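You operate a simulated robot arm through the tools that you are given. There is no shell and no other tool. Be economical: measure what you need, move in short steps, check, and stop when the job is done.

The job below is to be done with a simulated robot arm. You get a single attempt, and the scene is never put back.

JOB
Take the blue candle stub and leave it on top of the red wooden block.

The check looks at the end state, three seconds after you hand in, the way a careful person would. Anything else that was tipped, shoved, dropped, spilled or broken makes it a failure.

ROBOT AND FRAMES
A 6-joint arm with a two-finger parallel gripper, fixed in place. Base frame: the origin is at the foot of the arm, x ahead of it, y to its left, z up. Units: mm, degrees, N and s.
With the tool pointing down near the work surface it reaches from about 160 to 420 mm from the base axis. Its first joint turns from -66.0 to 66.0 degrees. Payload 1.57 kg.
The TCP is the grasp point between the finger pads, 30 mm short of the fingertips. In the tool frame z runs along the fingers and y along their closing line. Largest opening 80 mm; finger width 17, thickness 12; the body of the gripper, 40 by 82 mm, starts 80 mm behind the TCP.
Orientation is that of the tool frame in the base frame, as [roll, pitch, yaw] about the fixed x, y, z axes, in that order (R = Rz(yaw) Ry(pitch) Rx(roll)). With the fingers straight down and closing along the base's y, the tool's x points along the base's -x, its y along +y and its z along -z.

CONTROLS
- The arm moves only by the tool jog_arm. Its arguments are lists of equal length, an entry for each row: "xyz": the shift along the tool's x, y, z in units of 150 mm (1.0 is 150 mm), a list of three; "rot": the turn, a rotation vector about the tool's x, y, z in units of 120 degrees (1.0 is 120 degrees), a list of three. In form: {"xyz": [[dx, dy, dz], ...], "rot": [[ax, ay, az], ...]}. A call has 1 to 12 rows; each row is the pose to reach, as a shift and turn from the pose commanded when the call began, along the tool's axes at that moment. "claw" is the gripper command, from -1 (fully open) to 1 (shut), values between in proportion, set as the call begins (left out, the last holds). A call with a number of a shift or a turn outside -1 to 1 is refused whole. Rows are played at 5 a second. More than 50 mm and 8.6 degrees between two rows, or a gripper value outside its range, and nothing of the call is played. A pose out of reach is approached as far as the arm can. The call stops where the force on the tool passes 40 N (or 10 N more than at its start, if that is more) or the arm is blocked; 0.2 s more then pass. Each finger travels about 153 mm/s and halts on what it meets, pressing with about 42 N; the grip force reading is that of the motor and also rises with nothing between the fingers. The clock runs only during rows and for 0.2 s after the last one: add rows that repeat a pose to give the fingers time. The reply holds the time, the measured pose of the TCP, the force on the tool along the base axes, the opening and the grip force, in the units named above and with some noise, and new pictures: "views" is both (left out), scene, wrist or none.
- Cameras (640 x 400 px; columns grow to the right, rows downward): "scene" is fixed at [52.7, -344.6, 409.3]; the picture's right is [0.65, -0.76, 0.00], its down [-0.50, -0.44, -0.75] and it looks along [0.56, 0.49, -0.67] (base axes); focal length 232 px, centre (320, 200). "wrist" rides on the gripper at [72, -7, -122] in the tool frame; the picture's right is [0.09, 1.00, 0.00], its down [-0.84, 0.08, -0.54] and it looks along [-0.54, 0.05, 0.84] (tool axes); focal length 238 px, centre (320, 200).
- locate(camera, pixels): for up to 12 pixels [column, row] of the newest picture of that camera ("zoom" is the newest enlarged one), the place [x, y, z] in the base frame of the surface seen there, good to about 2 mm, but the place of the scene camera against the robot may be out by one fixed shift of up to 18 mm in any direction. It takes no simulated time.
- enlarge(camera, box): a new picture of the part [left, top, right, bottom] of that camera's present view, enlarged. It takes no simulated time.
- hand_in(): hands the job in; it is judged then, once.

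Go step by step. Measure first, check grasps and placings, and put right what went wrong. The budget is 60 turns and 170 pictures, counting those below and the enlarged ones. Unless the task says otherwise, let go and move clear before handing in, and close with one line.

The tools are called after "Call:" as name(argument=value, ...) on one line, values as JSON. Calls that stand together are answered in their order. jog_arm: Moves the arm, as the interface text tells. Its arguments: {"type":"object","properties":{"xyz":{"type":"array"},"rot":{"type":"array"},"claw":{"type":"number"},"views":{"type":"string","enum":["both","scene","wrist","none"]}},"required":["xyz","rot"]} The other tools are called the same way: locate (camera, pixels) gives the place of the surface under pixels of a picture; enlarge (camera, box) takes an enlarged picture of a part of a camera's view; hand_in () hands the job in.

At the start:

```text
clock: 0.0
eef_pos: [279.5, -24.7, 238.3]
tcp_rot: [179.9, 0.1, 179.9]
force: [-0.3, 0.2, -0.3]
finger_gap: 80.0
finger_force: 0.1
```

scene: 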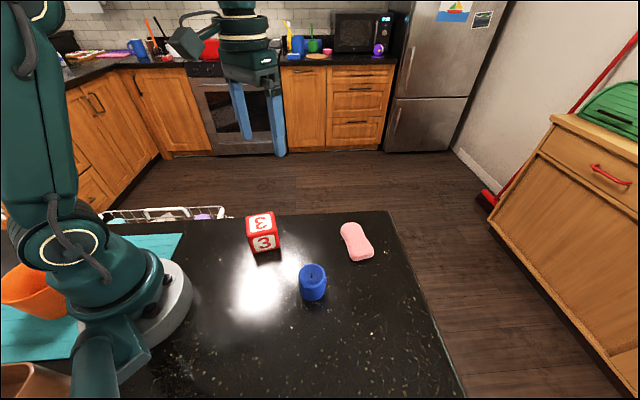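
wrist: 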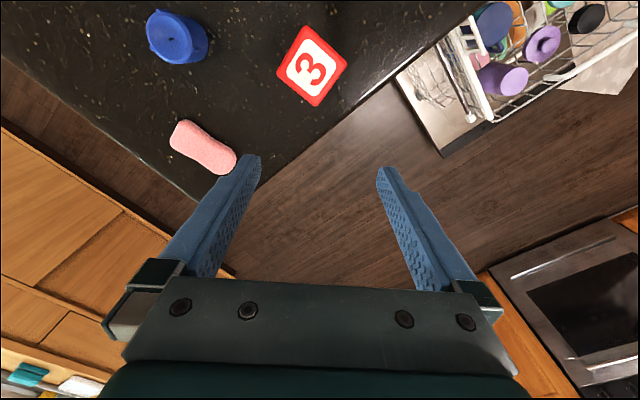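

The wrist view shows the blue candle near (177,37), the red block near (312,65) and the pink soap at (203,147). I'll measure these and take close-ups of the candle and block.

Call:
locate(camera="wrist", pixels=[[170, 30], [150, 35], [190, 25], [175, 58], [205, 50], [312, 65], [304, 30], [342, 68], [316, 102], [280, 66], [203, 147], [240, 100]])

Call:
locate(camera="scene", pixels=[[312, 272], [300, 272], [324, 272], [312, 295], [260, 222], [248, 220], [272, 215], [265, 243], [357, 240], [312, 268], [312, 278], [280, 280]])

Call:
enlarge(camera="scene", box=[230, 200, 390, 310])

Call:
enlarge(camera="wrist", box=[130, 0, 370, 150])

```text
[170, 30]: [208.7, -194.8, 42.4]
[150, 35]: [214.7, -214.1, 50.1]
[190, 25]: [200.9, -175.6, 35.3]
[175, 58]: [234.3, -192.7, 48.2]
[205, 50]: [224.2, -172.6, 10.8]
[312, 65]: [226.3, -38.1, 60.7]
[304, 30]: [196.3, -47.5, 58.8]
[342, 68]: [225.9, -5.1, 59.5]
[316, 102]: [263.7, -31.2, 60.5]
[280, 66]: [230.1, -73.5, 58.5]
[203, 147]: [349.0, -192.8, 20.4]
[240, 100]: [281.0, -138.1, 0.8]
```

```text
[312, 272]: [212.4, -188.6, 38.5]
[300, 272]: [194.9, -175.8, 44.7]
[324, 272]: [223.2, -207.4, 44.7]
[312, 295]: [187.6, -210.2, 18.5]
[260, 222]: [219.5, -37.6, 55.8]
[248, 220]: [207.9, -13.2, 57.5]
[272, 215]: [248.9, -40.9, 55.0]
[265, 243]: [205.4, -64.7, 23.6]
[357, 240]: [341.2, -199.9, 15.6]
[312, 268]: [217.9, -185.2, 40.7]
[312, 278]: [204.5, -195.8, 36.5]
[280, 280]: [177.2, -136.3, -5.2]
```

```text
3.64 times, centred on (310, 255) of scene
```

zoom: 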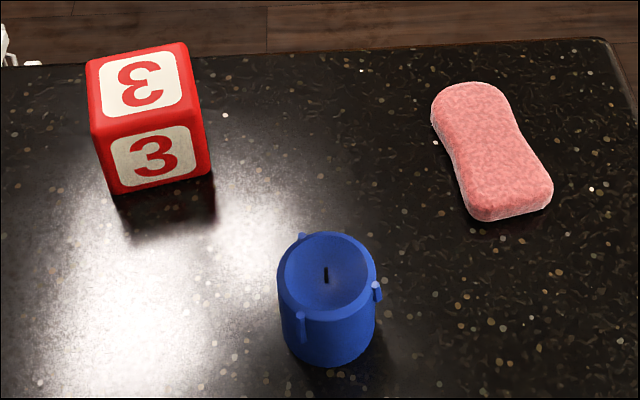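

```text
2.67 times, centred on (250, 75) of wrist
```

zoom: 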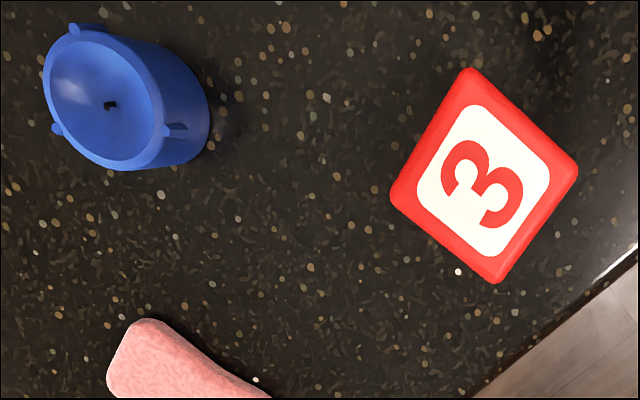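

Measured by wrist, the candle is around (212,-192) with its top at about z 50, and has wax drips on its sides. The block's top is centred at about (229,-39) at z 60. I'll move over the candle for a closer look.

Call:
jog_arm(xyz=[[0.1, -0.233, 0.1], [0.2, -0.466, 0.2], [0.3, -0.7, 0.3], [0.4, -0.933, 0.4], [0.4, -0.98, 0.45], [0.4, -0.98, 0.45]], rot=[[0, 0, 0], [0, 0, 0], [0, 0, 0], [0, 0, 0], [0, 0, 0], [0, 0, 0]], claw=-1)

```text
clock: 1.4
eef_pos: [221.3, -172.2, 169.7]
tcp_rot: [180.0, 0.1, 180.0]
force: [-0.4, -0.2, -0.5]
finger_gap: 80.0
finger_force: 0.1
```

scene: 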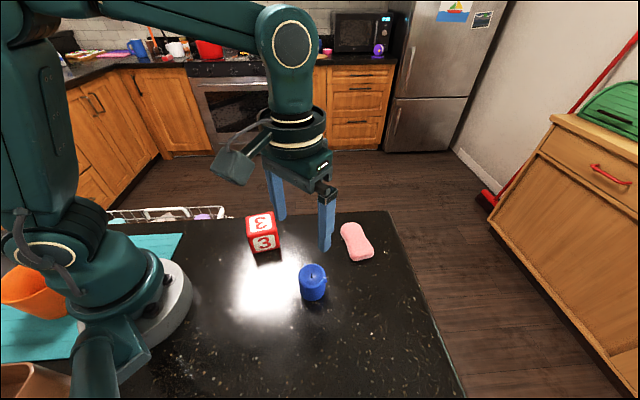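
wrist: 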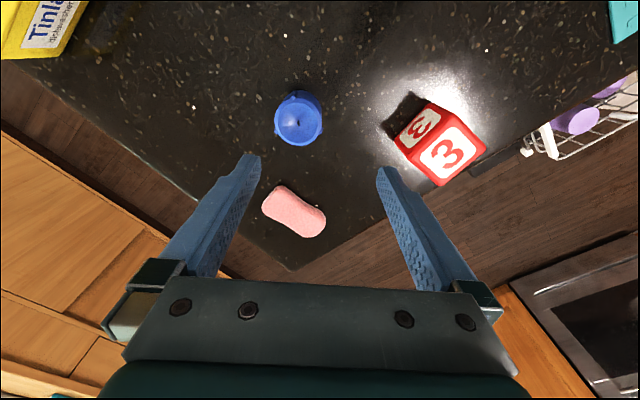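

Call:
enlarge(camera="wrist", box=[250, 75, 350, 160])

Call:
locate(camera="wrist", pixels=[[298, 122], [277, 122], [319, 122], [298, 140], [298, 103], [313, 136], [283, 136], [430, 112], [447, 153], [420, 150], [483, 152], [440, 183]])

```text
4.71 times, centred on (300, 118) of wrist
```

zoom: 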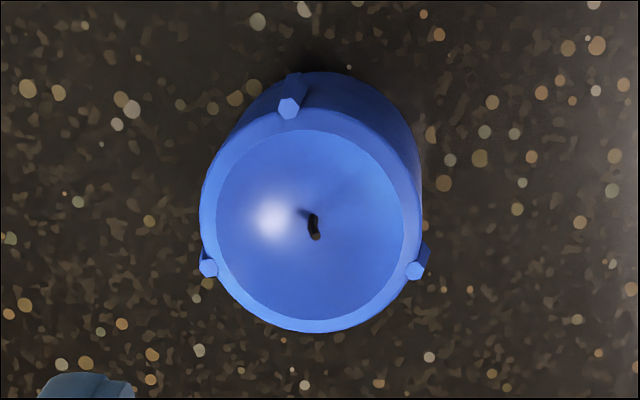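

```text
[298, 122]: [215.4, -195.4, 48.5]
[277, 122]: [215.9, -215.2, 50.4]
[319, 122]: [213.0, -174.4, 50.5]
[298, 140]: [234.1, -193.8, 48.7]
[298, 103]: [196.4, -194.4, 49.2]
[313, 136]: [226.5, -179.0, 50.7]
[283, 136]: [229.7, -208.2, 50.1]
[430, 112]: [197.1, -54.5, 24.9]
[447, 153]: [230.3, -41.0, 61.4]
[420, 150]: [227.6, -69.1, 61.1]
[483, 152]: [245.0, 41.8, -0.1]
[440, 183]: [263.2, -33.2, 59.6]
```

The candle's top centre is about (215.5,-195), with drips at base angles of roughly 190°, 294° and 65°. A closing line along about 152° clears all three, so I'll turn the tool 62° and centre over the candle.

Call:
jog_arm(xyz=[[0.005, -0.019, 0], [0.01, -0.038, 0], [0.015, -0.057, 0], [0.02, -0.076, 0], [0.025, -0.095, 0], [0.03, -0.114, 0], [0.034, -0.133, 0], [0.0387, -0.152, 0], [0.0387, -0.152, 0], [0.0387, -0.152, 0]], rot=[[0, 0, -0.0646], [0, 0, -0.129], [0, 0, -0.194], [0, 0, -0.258], [0, 0, -0.323], [0, 0, -0.388], [0, 0, -0.452], [0, 0, -0.517], [0, 0, -0.517], [0, 0, -0.517]])

```text
clock: 3.6
eef_pos: [212.5, -193.6, 171.5]
tcp_rot: [180.0, 0.1, -118.1]
force: [0.8, -0.2, 0.2]
finger_gap: 79.8
finger_force: 0.1
```

scene: 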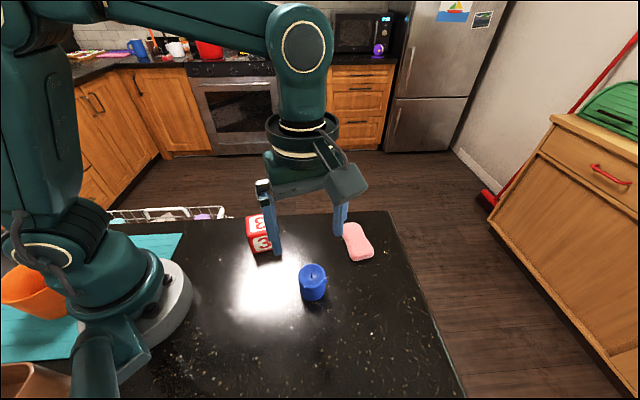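
wrist: 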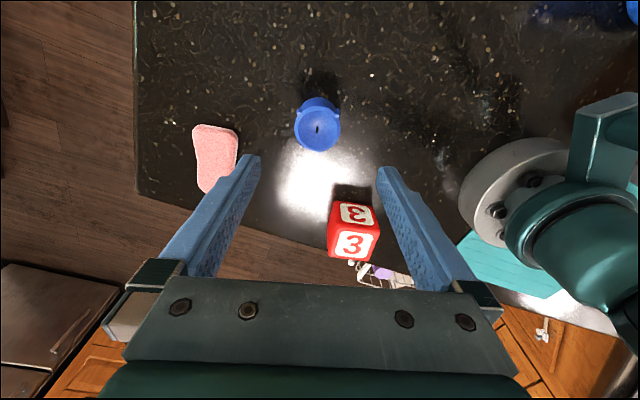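

The tool is turned. I'll check the candle's drips and centre against the fingers.

Call:
enlarge(camera="wrist", box=[267, 85, 367, 170])

Call:
locate(camera="wrist", pixels=[[318, 129], [298, 129], [337, 129], [318, 147], [318, 110], [331, 117], [305, 141], [331, 141], [305, 117]])

```text
4.71 times, centred on (317, 128) of wrist
```

zoom: 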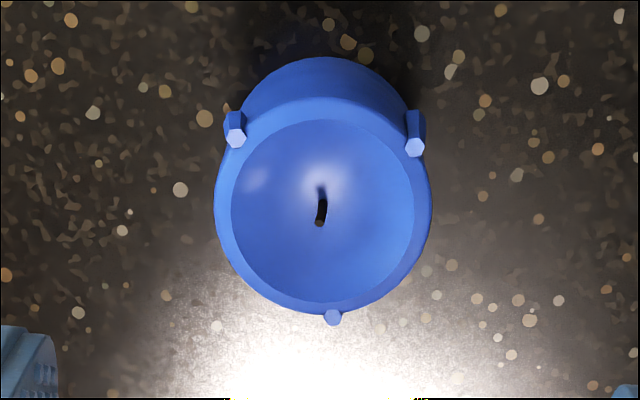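

```text
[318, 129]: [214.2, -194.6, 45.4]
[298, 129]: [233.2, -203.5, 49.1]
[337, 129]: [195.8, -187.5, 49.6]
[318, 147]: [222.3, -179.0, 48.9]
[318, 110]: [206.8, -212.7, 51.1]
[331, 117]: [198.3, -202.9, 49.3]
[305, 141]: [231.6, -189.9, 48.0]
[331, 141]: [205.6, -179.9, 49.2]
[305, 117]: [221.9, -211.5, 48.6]
```

The drips now sit about 14 mm off the closing line, so the fingers should miss them. I'll nudge to the centre at about (214.8,-195.3) and descend to grasp height around z 37.

Call:
jog_arm(xyz=[[0.003, -0.019, 0.15], [0.003, -0.019, 0.35], [0.003, -0.019, 0.55], [0.003, -0.019, 0.7], [0.003, -0.019, 0.82], [0.003, -0.019, 0.895], [0.003, -0.019, 0.895]], rot=[[0, 0, 0], [0, 0, 0], [0, 0, 0], [0, 0, 0], [0, 0, 0], [0, 0, 0], [0, 0, 0]])

```text
clock: 5.2
eef_pos: [215.9, -195.9, 36.0]
tcp_rot: [-179.9, 0.1, -118.0]
force: [-0.6, 1.0, 0.7]
finger_gap: 79.9
finger_force: 0.0
```

scene: 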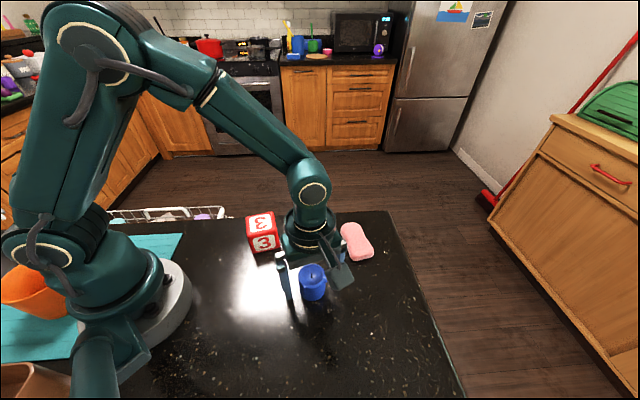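
wrist: 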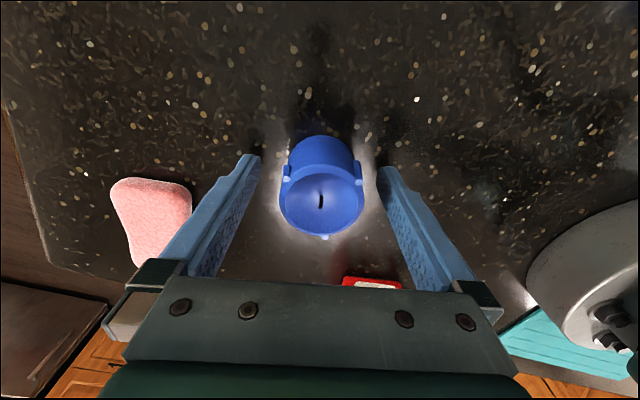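

The candle sits centred between the fingers (tips near columns 250 and 388, candle near 321). I'll close on it.

Call:
jog_arm(xyz=[[0, 0, 0], [0, 0, 0], [0, 0, 0], [0, 0, 0]], rot=[[0, 0, 0], [0, 0, 0], [0, 0, 0], [0, 0, 0]], claw=0.3)

```text
clock: 6.2
eef_pos: [216.3, -195.3, 36.5]
tcp_rot: [-179.9, 0.1, -118.0]
force: [0.3, 0.2, -0.3]
finger_gap: 46.3
finger_force: 42.2
```

scene: 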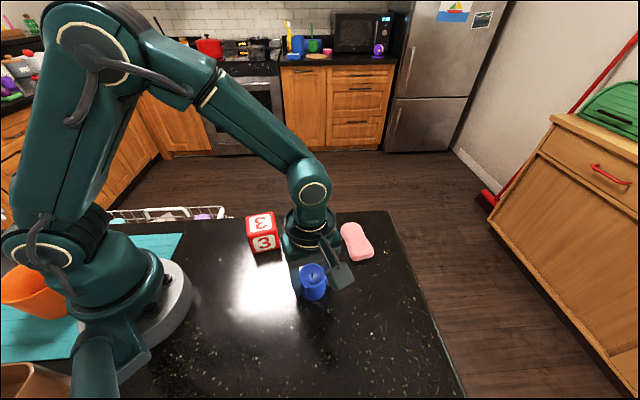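
wrist: 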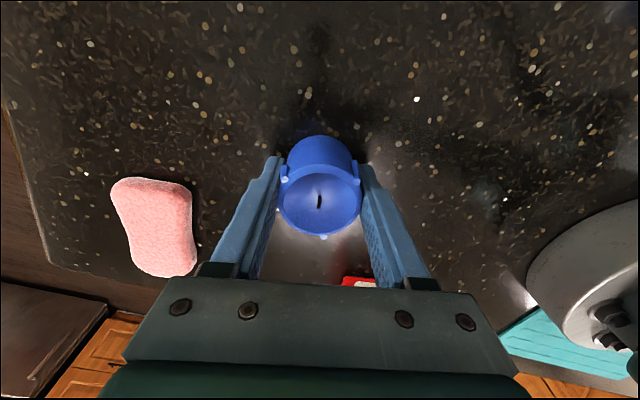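

It is gripped at a 46.3 mm opening with 42 N. I'll lift straight up and check the hold.

Call:
jog_arm(xyz=[[0, 0, -0.07], [0, 0, -0.25], [0, 0, -0.45], [0, 0, -0.65], [0, 0, -0.75], [0, 0, -0.75]], rot=[[0, 0, 0], [0, 0, 0], [0, 0, 0], [0, 0, 0], [0, 0, 0], [0, 0, 0]])

```text
clock: 7.6
eef_pos: [215.6, -195.9, 149.4]
tcp_rot: [-179.9, 0.1, -118.0]
force: [-0.1, 0.8, -0.6]
finger_gap: 46.4
finger_force: 41.7
```

scene: 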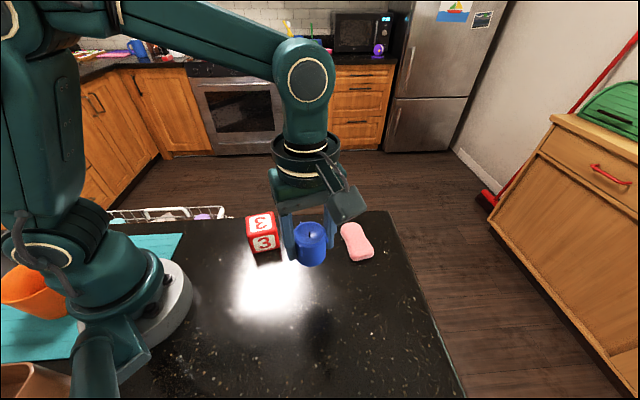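
wrist: 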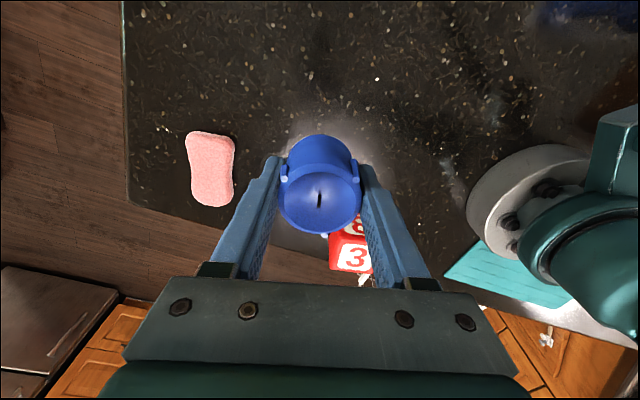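

The candle lifted cleanly and upright. I'll carry it at this height to above the block's centre at about (228.5,-39).

Call:
jog_arm(xyz=[[-0.12, 0.05, 0], [-0.32, 0.14, 0], [-0.52, 0.225, 0], [-0.72, 0.31, 0], [-0.88, 0.38, 0], [-0.964, 0.415, 0], [-0.964, 0.415, 0], [-0.964, 0.415, 0]], rot=[[0, 0, 0], [0, 0, 0], [0, 0, 0], [0, 0, 0], [0, 0, 0], [0, 0, 0], [0, 0, 0], [0, 0, 0]])

```text
clock: 9.4
eef_pos: [228.5, -39.4, 149.5]
tcp_rot: [-179.9, 0.1, -118.0]
force: [-0.6, -0.1, -0.7]
finger_gap: 46.8
finger_force: 42.1
```

scene: 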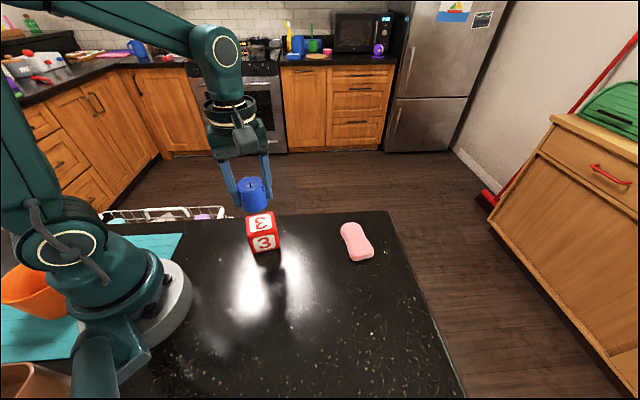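
wrist: 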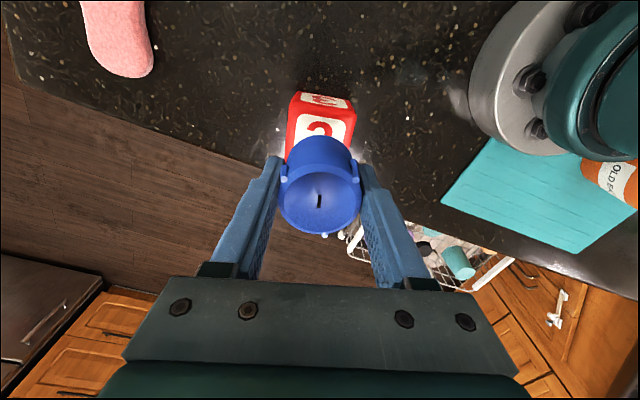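

The candle is above the block. I'll measure the candle's rim and the block's visible top corners in both views.

Call:
locate(camera="wrist", pixels=[[320, 230], [320, 172], [283, 195], [358, 195], [320, 200], [290, 117], [354, 117], [320, 120], [288, 150], [355, 145]])

Call:
enlarge(camera="wrist", box=[260, 80, 380, 240])

Call:
enlarge(camera="scene", box=[210, 160, 310, 260])

```text
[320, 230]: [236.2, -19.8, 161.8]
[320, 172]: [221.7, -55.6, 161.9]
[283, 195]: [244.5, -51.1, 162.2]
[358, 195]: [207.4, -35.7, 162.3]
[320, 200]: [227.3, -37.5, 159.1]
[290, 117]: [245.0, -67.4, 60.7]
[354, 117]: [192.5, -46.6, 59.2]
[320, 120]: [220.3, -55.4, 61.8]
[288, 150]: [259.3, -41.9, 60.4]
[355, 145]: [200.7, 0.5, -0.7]
```

```text
2.50 times, centred on (320, 160) of wrist
```

zoom: 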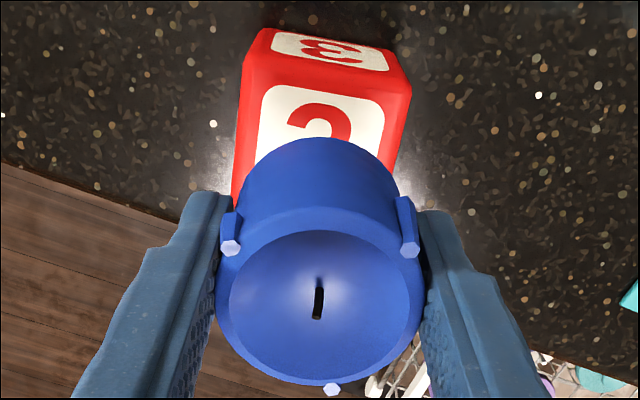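

```text
4.00 times, centred on (260, 210) of scene
```

zoom: 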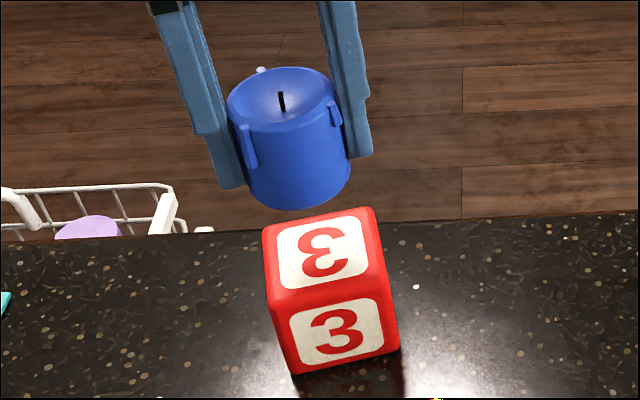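

Block top centre works out to (229.8,-38.5) at z about 60.5, and the candle hangs at about (228,-39). I'll trim by 1–2 mm and lower to about 2 mm above contact.

Call:
jog_arm(xyz=[[-0.0075, -0.007, 0.1], [-0.0075, -0.007, 0.2], [-0.0075, -0.007, 0.28], [-0.0075, -0.007, 0.32], [-0.0075, -0.007, 0.335], [-0.0075, -0.007, 0.335]], rot=[[0, 0, 0], [0, 0, 0], [0, 0, 0], [0, 0, 0], [0, 0, 0], [0, 0, 0]])

Call:
enlarge(camera="scene", box=[210, 170, 310, 260])

```text
clock: 10.8
eef_pos: [230.5, -39.1, 99.6]
tcp_rot: [-179.9, 0.1, -118.0]
force: [-0.3, 0.0, -0.6]
finger_gap: 46.5
finger_force: 41.7
```

scene: 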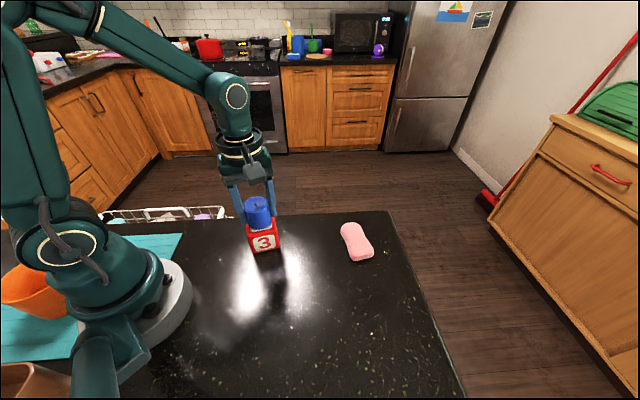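
wrist: 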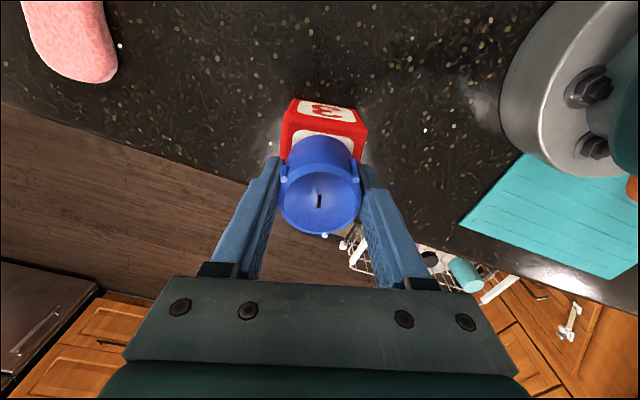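

```text
4.44 times, centred on (260, 215) of scene
```

zoom: 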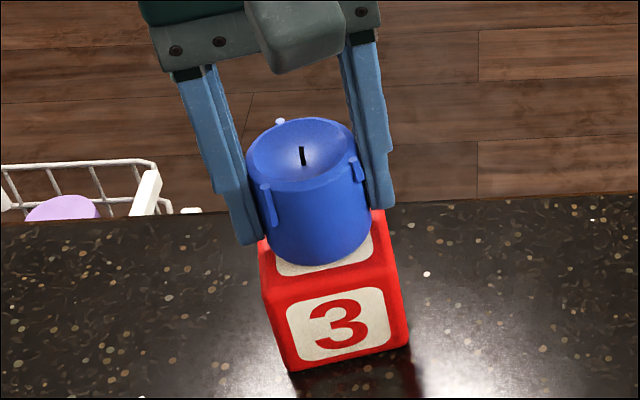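

The candle is just above the block's top with no contact force yet, and looks centred. I'll creep down 2 mm and read the force.

Call:
jog_arm(xyz=[[0, 0, 0.004], [0, 0, 0.008], [0, 0, 0.012], [0, 0, 0.014], [0, 0, 0.014]], rot=[[0, 0, 0], [0, 0, 0], [0, 0, 0], [0, 0, 0], [0, 0, 0]], views="none")

```text
clock: 12.0
eef_pos: [230.3, -37.8, 98.0]
tcp_rot: [-179.9, 0.1, -117.9]
force: [0.7, 2.6, 5.3]
finger_gap: 46.8
finger_force: 42.0
```

An upward force of 5.3 N shows the candle has touched the block. I'll open the fingers in place.

Call:
jog_arm(xyz=[[0, 0, 0], [0, 0, 0], [0, 0, 0]], rot=[[0, 0, 0], [0, 0, 0], [0, 0, 0]], claw=-1)

Call:
enlarge(camera="scene", box=[210, 170, 310, 260])

```text
clock: 12.8
eef_pos: [228.6, -38.2, 97.9]
tcp_rot: [-180.0, 0.1, -118.0]
force: [-0.9, 0.2, 0.2]
finger_gap: 80.0
finger_force: 0.0
```

scene: 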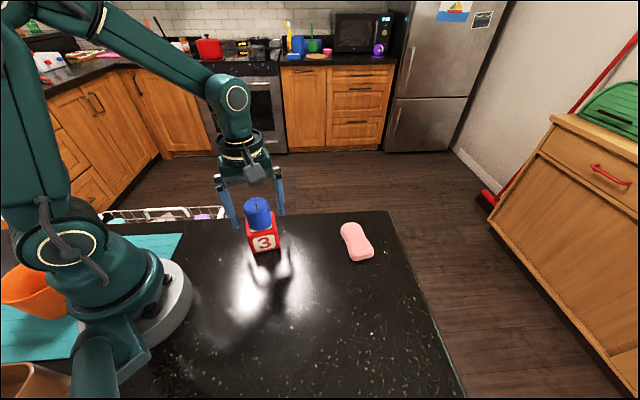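
wrist: 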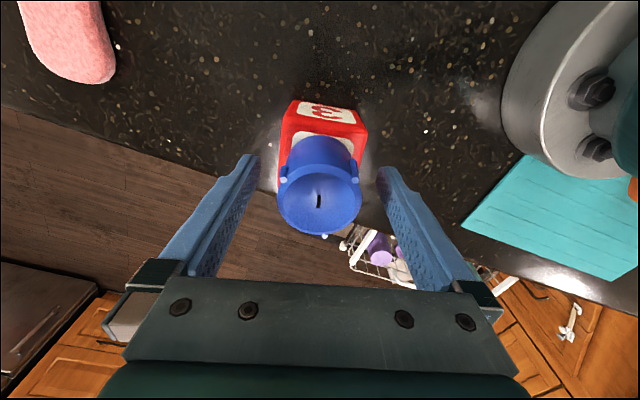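

```text
4.44 times, centred on (260, 215) of scene
```

zoom: 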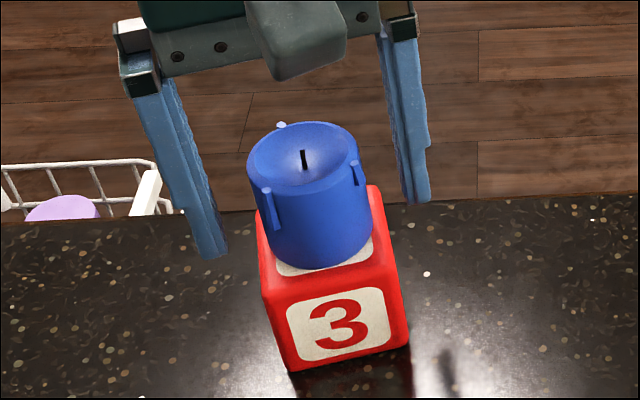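

The candle stands upright on the block with the fingers clear on both sides. I'll raise straight up and check once more.

Call:
jog_arm(xyz=[[0, 0, -0.08], [0, 0, -0.25], [0, 0, -0.45], [0, 0, -0.65], [0, 0, -0.75], [0, 0, -0.75]], rot=[[0, 0, 0], [0, 0, 0], [0, 0, 0], [0, 0, 0], [0, 0, 0], [0, 0, 0]])

Call:
enlarge(camera="scene", box=[210, 170, 310, 260])

```text
clock: 14.2
eef_pos: [231.6, -37.1, 211.6]
tcp_rot: [-179.9, 0.1, -117.9]
force: [-0.1, -0.5, -0.2]
finger_gap: 80.2
finger_force: 0.1
```

scene: 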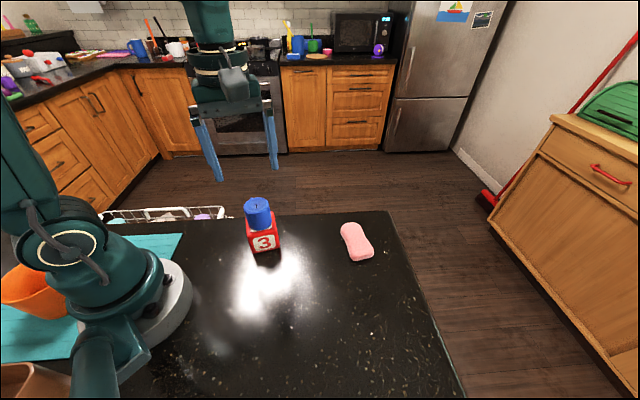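
wrist: 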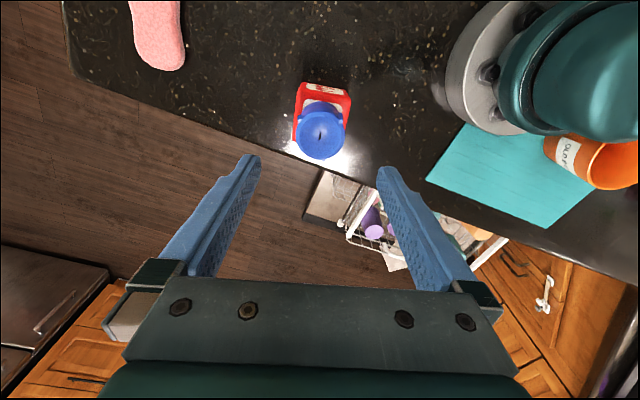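

```text
4.44 times, centred on (260, 215) of scene
```

zoom: 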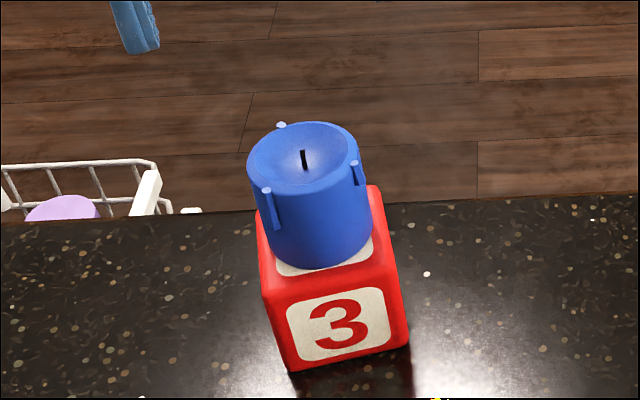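

The candle rests upright and steady on the block (scene pixel 257,212), the soap at (357,240) hasn't moved, and the arm is clear. I'm handing in.

Call:
hand_in()

```text
The job is handed in.
```

The blue candle stub is standing upright on top of the red wooden block, with the gripper clear and nothing else in view disturbed.
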